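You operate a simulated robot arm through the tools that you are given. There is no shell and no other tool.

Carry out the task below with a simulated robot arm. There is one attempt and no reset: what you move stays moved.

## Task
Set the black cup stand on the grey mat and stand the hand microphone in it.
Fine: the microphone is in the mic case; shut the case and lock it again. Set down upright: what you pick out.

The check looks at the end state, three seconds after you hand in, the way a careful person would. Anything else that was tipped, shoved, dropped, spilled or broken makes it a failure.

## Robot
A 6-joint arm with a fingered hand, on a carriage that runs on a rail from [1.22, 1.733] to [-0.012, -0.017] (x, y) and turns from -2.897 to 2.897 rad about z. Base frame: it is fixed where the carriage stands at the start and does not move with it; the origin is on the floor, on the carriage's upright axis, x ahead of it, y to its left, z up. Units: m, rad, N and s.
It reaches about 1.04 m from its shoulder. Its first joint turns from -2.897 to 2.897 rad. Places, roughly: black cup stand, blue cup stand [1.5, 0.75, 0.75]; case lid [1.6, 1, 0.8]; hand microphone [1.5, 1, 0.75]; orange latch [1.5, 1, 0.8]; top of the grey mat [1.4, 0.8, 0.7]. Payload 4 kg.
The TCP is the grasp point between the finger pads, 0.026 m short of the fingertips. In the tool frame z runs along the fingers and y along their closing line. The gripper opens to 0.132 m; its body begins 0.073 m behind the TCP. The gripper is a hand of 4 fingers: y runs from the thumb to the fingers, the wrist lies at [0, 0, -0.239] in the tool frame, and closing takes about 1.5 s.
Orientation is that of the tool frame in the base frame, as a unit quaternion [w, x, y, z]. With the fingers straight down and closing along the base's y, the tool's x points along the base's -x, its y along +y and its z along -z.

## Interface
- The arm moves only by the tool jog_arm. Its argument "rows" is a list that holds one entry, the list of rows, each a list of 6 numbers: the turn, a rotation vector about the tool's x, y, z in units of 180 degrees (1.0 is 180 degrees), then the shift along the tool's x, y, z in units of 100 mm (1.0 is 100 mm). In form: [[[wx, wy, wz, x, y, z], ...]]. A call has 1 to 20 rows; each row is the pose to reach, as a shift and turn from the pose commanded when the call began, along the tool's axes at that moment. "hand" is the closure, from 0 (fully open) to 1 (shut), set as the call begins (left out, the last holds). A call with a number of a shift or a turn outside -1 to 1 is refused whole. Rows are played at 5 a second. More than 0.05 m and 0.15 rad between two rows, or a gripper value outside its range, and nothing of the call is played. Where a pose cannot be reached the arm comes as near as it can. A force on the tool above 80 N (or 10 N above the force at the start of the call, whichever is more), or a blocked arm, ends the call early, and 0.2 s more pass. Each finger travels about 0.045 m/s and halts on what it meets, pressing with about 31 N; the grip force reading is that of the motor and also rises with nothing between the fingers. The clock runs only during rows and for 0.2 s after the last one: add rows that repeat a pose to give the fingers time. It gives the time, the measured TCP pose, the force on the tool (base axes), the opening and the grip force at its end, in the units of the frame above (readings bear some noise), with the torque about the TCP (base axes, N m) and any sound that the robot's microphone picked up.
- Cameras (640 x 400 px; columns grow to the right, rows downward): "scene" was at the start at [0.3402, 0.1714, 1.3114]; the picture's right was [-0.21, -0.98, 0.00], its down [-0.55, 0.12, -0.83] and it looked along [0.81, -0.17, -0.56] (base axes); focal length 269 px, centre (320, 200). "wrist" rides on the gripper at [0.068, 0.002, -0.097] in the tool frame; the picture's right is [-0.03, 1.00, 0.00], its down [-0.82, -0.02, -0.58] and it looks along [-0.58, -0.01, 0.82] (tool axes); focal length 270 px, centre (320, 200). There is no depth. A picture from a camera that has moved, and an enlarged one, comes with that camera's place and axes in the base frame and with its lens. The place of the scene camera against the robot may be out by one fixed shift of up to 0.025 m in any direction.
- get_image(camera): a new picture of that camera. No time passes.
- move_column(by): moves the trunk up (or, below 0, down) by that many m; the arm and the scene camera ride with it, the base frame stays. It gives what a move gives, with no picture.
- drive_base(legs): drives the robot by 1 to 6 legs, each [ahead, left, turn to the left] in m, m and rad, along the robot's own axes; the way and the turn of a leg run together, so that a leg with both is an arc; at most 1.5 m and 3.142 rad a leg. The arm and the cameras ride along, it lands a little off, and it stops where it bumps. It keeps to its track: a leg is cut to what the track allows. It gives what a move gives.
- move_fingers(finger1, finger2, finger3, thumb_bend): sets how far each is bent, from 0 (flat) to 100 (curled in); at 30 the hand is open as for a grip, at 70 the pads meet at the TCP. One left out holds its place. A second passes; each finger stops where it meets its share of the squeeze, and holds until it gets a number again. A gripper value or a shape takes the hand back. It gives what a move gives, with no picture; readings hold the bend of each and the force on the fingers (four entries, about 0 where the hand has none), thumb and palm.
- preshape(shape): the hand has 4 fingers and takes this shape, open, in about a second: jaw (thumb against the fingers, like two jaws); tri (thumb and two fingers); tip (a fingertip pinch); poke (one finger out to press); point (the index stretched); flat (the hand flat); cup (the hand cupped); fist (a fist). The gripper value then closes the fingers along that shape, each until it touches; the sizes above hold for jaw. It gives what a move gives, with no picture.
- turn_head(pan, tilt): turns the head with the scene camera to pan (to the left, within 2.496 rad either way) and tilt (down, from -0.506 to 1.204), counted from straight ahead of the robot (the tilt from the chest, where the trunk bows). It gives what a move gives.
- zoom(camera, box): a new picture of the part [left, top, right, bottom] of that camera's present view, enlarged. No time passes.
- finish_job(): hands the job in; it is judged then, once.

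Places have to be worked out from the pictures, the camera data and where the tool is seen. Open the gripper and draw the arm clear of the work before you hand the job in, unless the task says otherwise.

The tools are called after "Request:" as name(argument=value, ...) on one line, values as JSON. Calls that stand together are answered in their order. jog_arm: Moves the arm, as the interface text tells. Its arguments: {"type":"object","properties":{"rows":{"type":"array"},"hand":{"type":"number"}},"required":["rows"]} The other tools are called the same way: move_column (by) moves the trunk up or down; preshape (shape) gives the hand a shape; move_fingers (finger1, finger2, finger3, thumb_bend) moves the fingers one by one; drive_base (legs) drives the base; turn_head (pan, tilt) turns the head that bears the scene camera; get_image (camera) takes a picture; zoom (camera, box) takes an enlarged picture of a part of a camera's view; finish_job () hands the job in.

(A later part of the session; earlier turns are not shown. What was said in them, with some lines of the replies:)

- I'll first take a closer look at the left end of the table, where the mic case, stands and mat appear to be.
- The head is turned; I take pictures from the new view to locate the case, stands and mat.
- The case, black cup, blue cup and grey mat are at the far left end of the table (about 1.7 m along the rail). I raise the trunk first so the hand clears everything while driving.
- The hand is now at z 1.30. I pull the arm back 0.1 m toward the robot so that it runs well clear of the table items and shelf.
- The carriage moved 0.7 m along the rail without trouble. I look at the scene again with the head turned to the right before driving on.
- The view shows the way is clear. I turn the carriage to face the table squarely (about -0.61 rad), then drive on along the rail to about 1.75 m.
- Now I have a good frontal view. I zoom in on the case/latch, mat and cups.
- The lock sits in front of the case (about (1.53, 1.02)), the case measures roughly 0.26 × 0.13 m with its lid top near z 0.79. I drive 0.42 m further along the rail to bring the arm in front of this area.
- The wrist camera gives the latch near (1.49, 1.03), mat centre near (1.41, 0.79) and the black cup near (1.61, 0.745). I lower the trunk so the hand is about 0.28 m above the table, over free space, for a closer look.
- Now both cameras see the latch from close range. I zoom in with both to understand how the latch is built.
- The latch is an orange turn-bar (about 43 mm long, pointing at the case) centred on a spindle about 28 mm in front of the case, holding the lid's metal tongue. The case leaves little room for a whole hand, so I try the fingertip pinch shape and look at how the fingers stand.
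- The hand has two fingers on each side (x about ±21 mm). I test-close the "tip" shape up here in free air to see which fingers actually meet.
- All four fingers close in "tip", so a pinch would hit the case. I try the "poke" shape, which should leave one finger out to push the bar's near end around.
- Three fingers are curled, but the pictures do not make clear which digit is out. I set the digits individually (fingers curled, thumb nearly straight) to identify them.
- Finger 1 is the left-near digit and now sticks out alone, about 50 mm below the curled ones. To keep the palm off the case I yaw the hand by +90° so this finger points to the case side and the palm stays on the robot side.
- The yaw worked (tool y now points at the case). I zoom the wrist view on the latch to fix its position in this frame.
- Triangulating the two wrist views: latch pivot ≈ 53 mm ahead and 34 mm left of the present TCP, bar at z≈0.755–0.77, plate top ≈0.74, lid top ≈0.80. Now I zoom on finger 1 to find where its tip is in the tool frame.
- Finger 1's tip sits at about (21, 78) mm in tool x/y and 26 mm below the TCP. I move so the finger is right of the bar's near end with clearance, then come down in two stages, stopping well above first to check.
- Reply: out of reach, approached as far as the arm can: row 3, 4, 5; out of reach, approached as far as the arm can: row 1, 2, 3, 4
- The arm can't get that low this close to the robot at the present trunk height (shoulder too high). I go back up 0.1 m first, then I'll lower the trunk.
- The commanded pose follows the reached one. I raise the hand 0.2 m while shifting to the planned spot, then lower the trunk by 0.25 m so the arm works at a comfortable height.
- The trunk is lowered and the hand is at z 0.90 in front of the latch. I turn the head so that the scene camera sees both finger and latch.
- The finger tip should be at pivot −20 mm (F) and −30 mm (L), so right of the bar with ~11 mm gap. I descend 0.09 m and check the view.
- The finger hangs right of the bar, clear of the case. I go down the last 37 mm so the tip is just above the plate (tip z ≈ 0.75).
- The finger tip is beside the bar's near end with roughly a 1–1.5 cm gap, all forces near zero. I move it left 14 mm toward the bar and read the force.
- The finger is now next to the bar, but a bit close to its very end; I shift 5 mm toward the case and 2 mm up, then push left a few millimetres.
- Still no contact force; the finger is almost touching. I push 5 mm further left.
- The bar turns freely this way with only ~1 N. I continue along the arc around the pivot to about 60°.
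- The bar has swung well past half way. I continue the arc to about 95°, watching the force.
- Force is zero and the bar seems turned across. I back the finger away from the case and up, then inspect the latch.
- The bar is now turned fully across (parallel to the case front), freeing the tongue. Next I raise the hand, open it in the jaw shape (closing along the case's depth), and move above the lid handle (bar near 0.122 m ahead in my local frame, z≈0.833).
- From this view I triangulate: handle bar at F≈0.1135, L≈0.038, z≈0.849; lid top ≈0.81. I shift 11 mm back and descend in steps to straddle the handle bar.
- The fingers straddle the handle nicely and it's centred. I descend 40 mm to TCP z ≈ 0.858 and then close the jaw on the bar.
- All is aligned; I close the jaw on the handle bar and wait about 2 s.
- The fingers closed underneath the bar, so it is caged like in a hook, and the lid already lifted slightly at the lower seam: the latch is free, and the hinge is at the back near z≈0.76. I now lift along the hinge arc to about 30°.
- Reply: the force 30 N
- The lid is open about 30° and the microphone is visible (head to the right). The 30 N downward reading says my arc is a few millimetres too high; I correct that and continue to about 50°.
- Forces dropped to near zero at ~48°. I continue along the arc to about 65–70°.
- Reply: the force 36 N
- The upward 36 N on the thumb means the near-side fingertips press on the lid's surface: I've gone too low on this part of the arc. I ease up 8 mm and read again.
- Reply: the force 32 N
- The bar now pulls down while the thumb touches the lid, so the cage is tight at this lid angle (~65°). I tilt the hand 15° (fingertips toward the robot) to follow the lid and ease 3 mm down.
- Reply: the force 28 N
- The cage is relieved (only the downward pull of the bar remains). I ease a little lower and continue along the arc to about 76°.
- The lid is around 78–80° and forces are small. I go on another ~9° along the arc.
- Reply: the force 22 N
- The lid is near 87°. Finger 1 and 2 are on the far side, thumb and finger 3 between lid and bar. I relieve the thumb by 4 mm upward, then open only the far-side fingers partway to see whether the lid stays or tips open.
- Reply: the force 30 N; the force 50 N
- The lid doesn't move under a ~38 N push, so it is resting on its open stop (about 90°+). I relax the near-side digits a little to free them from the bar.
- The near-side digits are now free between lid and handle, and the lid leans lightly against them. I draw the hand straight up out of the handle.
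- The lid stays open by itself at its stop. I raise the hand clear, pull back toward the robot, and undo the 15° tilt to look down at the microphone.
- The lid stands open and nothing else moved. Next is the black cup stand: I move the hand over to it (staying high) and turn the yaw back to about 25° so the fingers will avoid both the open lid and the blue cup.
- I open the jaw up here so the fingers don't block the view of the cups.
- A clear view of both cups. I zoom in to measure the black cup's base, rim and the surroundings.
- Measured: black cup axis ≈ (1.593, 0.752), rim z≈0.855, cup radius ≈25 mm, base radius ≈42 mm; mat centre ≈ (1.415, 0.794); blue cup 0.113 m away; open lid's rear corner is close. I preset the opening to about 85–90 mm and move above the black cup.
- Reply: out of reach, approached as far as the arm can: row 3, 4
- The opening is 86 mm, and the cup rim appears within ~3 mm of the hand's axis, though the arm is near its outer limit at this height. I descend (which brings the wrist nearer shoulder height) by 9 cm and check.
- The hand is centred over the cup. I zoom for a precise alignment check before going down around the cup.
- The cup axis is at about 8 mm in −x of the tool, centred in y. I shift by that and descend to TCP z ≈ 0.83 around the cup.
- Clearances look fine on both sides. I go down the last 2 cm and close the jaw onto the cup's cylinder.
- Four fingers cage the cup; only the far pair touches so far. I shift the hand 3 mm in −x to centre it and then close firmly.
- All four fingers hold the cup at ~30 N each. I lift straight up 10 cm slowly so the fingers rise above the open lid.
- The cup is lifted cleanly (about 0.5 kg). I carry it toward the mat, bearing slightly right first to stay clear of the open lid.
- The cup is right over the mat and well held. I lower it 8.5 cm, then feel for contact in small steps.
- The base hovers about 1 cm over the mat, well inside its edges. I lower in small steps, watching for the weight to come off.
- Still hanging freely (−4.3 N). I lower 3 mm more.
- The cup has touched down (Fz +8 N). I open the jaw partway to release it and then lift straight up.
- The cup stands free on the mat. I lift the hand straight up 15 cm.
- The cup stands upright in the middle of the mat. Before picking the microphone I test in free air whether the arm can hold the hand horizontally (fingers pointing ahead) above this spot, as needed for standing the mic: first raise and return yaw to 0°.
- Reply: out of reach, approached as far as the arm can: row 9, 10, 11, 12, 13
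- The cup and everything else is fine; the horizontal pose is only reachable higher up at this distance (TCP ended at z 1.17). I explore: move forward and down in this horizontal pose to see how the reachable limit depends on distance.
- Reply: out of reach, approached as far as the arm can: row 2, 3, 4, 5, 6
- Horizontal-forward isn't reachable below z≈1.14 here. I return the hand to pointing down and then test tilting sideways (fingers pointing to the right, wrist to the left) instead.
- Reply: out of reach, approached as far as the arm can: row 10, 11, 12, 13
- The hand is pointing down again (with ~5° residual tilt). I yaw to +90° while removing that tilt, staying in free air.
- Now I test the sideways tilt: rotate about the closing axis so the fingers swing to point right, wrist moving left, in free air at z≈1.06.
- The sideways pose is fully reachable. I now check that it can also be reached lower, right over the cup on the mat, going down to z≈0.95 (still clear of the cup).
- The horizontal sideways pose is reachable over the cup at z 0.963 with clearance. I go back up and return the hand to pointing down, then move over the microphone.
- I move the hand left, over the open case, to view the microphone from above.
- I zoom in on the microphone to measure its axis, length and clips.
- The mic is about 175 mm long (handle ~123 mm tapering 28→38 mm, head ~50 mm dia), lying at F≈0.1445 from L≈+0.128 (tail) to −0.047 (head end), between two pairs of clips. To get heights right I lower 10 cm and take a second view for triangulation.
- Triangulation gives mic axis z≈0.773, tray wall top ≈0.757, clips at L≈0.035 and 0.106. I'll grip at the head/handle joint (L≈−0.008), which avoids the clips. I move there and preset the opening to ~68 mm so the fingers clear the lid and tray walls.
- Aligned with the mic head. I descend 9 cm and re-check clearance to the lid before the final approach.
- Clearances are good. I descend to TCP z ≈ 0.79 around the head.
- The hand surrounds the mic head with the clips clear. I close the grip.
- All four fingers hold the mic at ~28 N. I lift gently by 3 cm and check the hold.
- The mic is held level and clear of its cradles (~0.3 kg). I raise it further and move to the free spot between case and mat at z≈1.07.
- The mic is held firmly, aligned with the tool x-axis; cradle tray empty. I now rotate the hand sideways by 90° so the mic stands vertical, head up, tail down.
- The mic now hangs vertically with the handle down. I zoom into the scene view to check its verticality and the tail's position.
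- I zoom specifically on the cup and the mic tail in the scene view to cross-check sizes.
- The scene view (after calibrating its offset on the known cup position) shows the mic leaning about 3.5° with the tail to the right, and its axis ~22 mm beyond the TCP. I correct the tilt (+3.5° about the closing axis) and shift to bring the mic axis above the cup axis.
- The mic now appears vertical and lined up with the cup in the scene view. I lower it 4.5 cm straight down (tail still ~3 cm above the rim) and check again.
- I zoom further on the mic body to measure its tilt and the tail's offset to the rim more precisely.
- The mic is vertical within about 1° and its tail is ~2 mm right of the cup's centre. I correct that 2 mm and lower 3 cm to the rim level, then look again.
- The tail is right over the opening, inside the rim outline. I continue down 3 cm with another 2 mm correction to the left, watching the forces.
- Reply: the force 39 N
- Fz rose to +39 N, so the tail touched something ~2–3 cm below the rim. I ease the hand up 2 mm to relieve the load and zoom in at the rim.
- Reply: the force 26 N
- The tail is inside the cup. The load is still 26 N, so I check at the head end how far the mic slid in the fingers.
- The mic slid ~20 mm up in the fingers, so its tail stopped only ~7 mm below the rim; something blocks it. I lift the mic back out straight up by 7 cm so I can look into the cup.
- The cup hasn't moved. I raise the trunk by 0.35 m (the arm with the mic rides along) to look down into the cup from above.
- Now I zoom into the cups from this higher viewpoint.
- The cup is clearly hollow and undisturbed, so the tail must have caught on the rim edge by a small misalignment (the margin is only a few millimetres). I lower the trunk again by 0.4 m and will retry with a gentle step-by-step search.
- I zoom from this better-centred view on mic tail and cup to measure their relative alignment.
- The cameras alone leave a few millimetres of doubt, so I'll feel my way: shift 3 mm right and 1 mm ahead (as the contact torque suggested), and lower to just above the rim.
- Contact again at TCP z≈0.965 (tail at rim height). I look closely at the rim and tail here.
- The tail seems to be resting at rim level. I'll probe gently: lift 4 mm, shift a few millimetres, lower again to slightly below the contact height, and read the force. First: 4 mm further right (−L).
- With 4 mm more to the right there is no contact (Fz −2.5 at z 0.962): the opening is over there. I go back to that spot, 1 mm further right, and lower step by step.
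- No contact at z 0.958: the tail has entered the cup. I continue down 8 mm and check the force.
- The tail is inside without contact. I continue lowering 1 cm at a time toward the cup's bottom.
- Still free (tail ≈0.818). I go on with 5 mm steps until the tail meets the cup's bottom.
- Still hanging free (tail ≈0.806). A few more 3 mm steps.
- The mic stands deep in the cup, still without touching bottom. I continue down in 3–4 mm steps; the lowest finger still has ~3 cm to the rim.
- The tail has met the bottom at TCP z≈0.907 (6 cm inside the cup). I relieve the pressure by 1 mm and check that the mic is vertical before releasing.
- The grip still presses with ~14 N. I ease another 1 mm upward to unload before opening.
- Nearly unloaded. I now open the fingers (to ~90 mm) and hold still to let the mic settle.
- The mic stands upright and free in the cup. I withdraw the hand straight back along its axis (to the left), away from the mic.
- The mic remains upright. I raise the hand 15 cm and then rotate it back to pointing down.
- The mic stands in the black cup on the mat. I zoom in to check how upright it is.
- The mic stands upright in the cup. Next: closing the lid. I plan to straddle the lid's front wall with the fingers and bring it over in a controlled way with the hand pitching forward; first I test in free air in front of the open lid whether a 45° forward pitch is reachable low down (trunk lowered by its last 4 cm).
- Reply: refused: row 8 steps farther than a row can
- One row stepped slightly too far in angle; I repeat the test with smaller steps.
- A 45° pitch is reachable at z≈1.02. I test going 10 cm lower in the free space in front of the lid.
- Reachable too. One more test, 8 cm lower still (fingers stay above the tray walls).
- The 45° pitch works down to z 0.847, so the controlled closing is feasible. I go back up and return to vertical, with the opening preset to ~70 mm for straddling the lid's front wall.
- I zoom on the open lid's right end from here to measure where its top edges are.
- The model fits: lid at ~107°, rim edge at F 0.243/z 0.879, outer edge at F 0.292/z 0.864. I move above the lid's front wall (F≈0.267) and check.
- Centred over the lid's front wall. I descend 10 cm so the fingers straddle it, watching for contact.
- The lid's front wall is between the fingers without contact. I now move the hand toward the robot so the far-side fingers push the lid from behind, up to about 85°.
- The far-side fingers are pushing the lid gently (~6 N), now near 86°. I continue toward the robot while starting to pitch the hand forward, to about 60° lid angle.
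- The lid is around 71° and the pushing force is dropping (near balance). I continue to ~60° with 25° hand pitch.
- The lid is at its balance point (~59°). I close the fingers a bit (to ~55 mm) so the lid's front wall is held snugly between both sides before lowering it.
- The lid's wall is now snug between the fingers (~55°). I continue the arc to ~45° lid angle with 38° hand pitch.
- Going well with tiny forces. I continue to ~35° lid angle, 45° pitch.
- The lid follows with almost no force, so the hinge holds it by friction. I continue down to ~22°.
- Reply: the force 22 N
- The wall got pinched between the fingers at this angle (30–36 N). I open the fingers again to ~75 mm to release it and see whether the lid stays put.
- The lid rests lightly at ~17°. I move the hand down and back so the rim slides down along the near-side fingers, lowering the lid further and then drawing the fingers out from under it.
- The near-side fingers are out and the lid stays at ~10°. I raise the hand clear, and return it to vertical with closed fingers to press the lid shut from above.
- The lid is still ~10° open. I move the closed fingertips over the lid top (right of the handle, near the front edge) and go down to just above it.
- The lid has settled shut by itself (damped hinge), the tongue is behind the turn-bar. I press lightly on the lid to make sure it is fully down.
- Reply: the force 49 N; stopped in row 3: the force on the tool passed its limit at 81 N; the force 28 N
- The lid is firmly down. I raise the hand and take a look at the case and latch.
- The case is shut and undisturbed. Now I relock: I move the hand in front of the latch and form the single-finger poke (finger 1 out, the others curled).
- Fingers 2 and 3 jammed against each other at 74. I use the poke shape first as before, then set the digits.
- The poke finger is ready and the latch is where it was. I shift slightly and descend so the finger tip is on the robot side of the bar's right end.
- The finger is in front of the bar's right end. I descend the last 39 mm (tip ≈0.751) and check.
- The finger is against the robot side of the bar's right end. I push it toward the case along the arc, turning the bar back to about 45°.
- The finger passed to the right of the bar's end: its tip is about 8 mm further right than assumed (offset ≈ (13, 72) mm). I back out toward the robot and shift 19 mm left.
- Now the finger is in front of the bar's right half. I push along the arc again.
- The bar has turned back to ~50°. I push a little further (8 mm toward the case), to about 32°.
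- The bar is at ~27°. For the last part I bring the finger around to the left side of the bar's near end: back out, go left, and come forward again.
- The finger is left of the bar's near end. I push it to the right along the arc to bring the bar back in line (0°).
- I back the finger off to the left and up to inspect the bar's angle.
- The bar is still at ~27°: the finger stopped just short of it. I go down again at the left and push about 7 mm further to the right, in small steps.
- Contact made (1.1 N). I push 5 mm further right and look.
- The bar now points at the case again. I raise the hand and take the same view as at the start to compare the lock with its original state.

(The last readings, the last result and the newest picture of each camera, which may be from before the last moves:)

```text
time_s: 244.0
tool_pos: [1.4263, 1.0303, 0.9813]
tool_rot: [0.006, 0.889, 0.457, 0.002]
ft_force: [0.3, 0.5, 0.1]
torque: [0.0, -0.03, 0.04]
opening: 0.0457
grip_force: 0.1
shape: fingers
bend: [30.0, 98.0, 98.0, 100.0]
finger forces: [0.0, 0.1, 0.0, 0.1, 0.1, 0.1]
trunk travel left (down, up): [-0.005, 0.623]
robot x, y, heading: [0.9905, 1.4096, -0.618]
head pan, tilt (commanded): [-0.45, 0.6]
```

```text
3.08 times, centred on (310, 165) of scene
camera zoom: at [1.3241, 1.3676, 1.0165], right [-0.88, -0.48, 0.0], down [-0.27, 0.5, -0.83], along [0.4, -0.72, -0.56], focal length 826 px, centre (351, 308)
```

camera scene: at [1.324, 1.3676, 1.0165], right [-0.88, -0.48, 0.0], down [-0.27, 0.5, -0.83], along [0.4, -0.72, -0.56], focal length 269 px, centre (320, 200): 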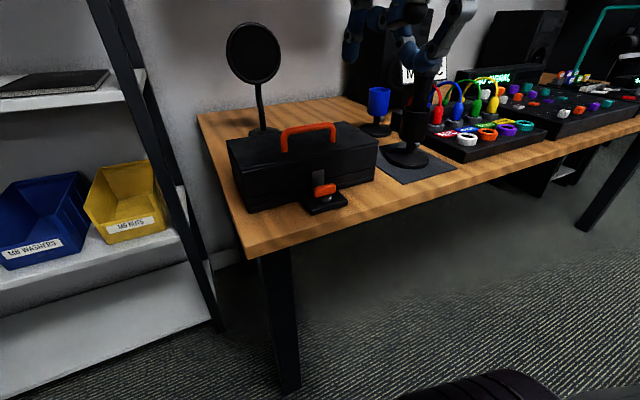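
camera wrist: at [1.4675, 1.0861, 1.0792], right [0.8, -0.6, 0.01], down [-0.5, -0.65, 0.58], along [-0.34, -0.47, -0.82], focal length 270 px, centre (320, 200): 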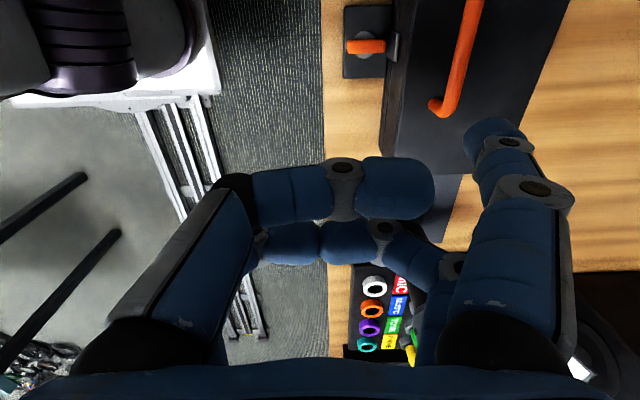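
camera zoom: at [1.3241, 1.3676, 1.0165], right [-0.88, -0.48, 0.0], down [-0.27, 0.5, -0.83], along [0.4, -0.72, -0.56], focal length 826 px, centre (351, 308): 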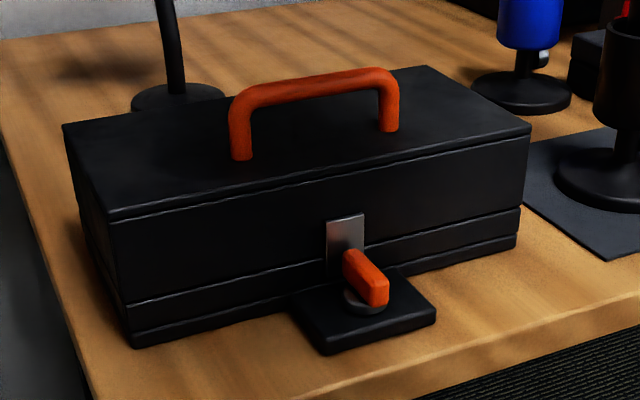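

The turn-bar is back exactly in its original locked position and the lid is shut. I open the hand, draw the arm up and back, and check the whole scene.

Request:
jog_arm(rows=[[[0, 0, 0, 0, -0.2, -0.3], [0, 0, 0, 0, -0.4, -0.6], [0, 0, 0, 0, -0.6, -0.9], [0, 0, 0, 0, -0.7, -1.0], [0, 0, 0, 0, -0.7, -1.0]]])

Request:
preshape(shape="jaw")

Request:
get_image(camera="scene")

Request:
zoom(camera="scene", box=[340, 30, 500, 200])

```text
time_s: 245.2
tool_pos: [1.3696, 1.0728, 1.0694]
tool_rot: [0.008, 0.889, 0.458, 0.003]
ft_force: [0.9, -0.1, 0.8]
torque: [0.0, -0.02, 0.01]
opening: 0.0456
grip_force: 0.0
shape: fingers
bend: [30.0, 98.0, 98.0, 100.0]
finger forces: [0.0, 0.0, 0.0, 0.0, 0.1, 0.0]
out of reach, approached as far as the arm can: row 4, 5
trunk travel left (down, up): [-0.005, 0.623]
robot x, y, heading: [0.991, 1.4093, -0.62]
head pan, tilt (commanded): [-0.45, 0.6]
```

```text
time_s: 246.1
tool_pos: [1.3702, 1.0739, 1.0689]
tool_rot: [0.008, 0.889, 0.457, 0.004]
ft_force: [-0.6, 0.5, -0.2]
torque: [0.02, -0.01, -0.03]
opening: 0.1323
grip_force: 0.1
shape: jaw
bend: [30.0, 30.0, 30.0, 30.0]
finger forces: [0.1, 0.1, 0.1, 0.0, 0.0, 0.0]
trunk travel left (down, up): [-0.005, 0.623]
robot x, y, heading: [0.9918, 1.4099, -0.611]
head pan, tilt (commanded): [-0.45, 0.6]
```

```text
taken
camera scene: at [1.324, 1.3676, 1.0165], right [-0.88, -0.48, 0.0], down [-0.27, 0.5, -0.83], along [0.4, -0.72, -0.56], focal length 269 px, centre (320, 200)
```

scene: 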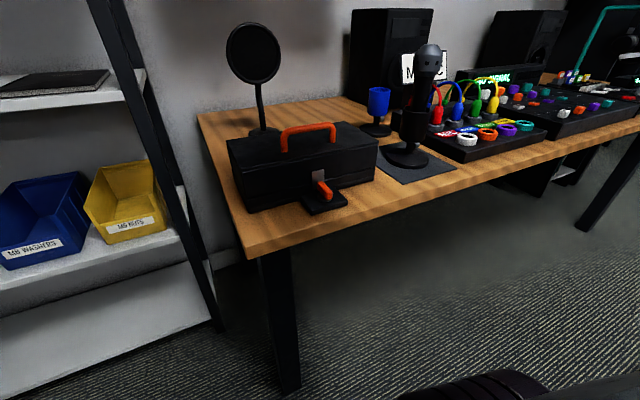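

```text
2.35 times, centred on (420, 115) of scene
camera zoom: at [1.324, 1.3676, 1.0165], right [-0.88, -0.48, 0.0], down [-0.27, 0.5, -0.83], along [0.4, -0.72, -0.56], focal length 632 px, centre (85, 400)
```

zoom: 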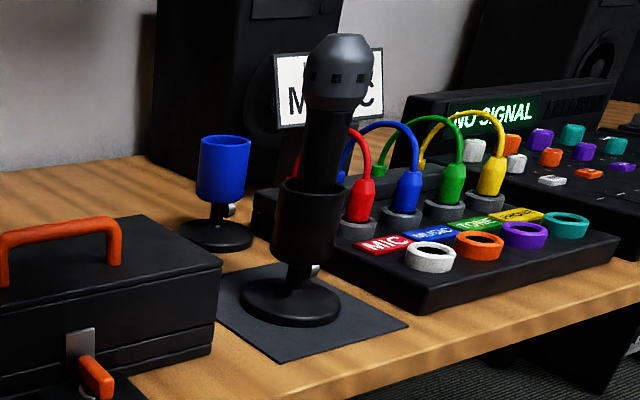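

All is in place: the black cup stand is on the grey mat with the microphone standing upright in it. The case is shut with its latch turned back, the other items are untouched, and the hand is open and clear of the work. I hand in the job.

Request:
finish_job()

```text
The job is handed in.
```

The black cup stand is on the grey mat and the microphone stands upright in it, head up. The mic case is shut and its orange latch is turned back to the locked position it started in.

In the last pictures the blue cup stand, the pop filter and the rest of the table looked undisturbed. The hand is open and drawn back in front of the table.

Two moments pushed harder than planned:
- **Microphone:** on the first try it caught on the cup's rim at about 39 N and slid about 2 cm up in the fingers. I lifted it out, moved a few millimetres to the right, and it then went to the bottom of the cup without force.
- **Case lid:** when I pressed it to check it was shut, the force peaked at 81 N and the move stopped itself. The case did not shift.
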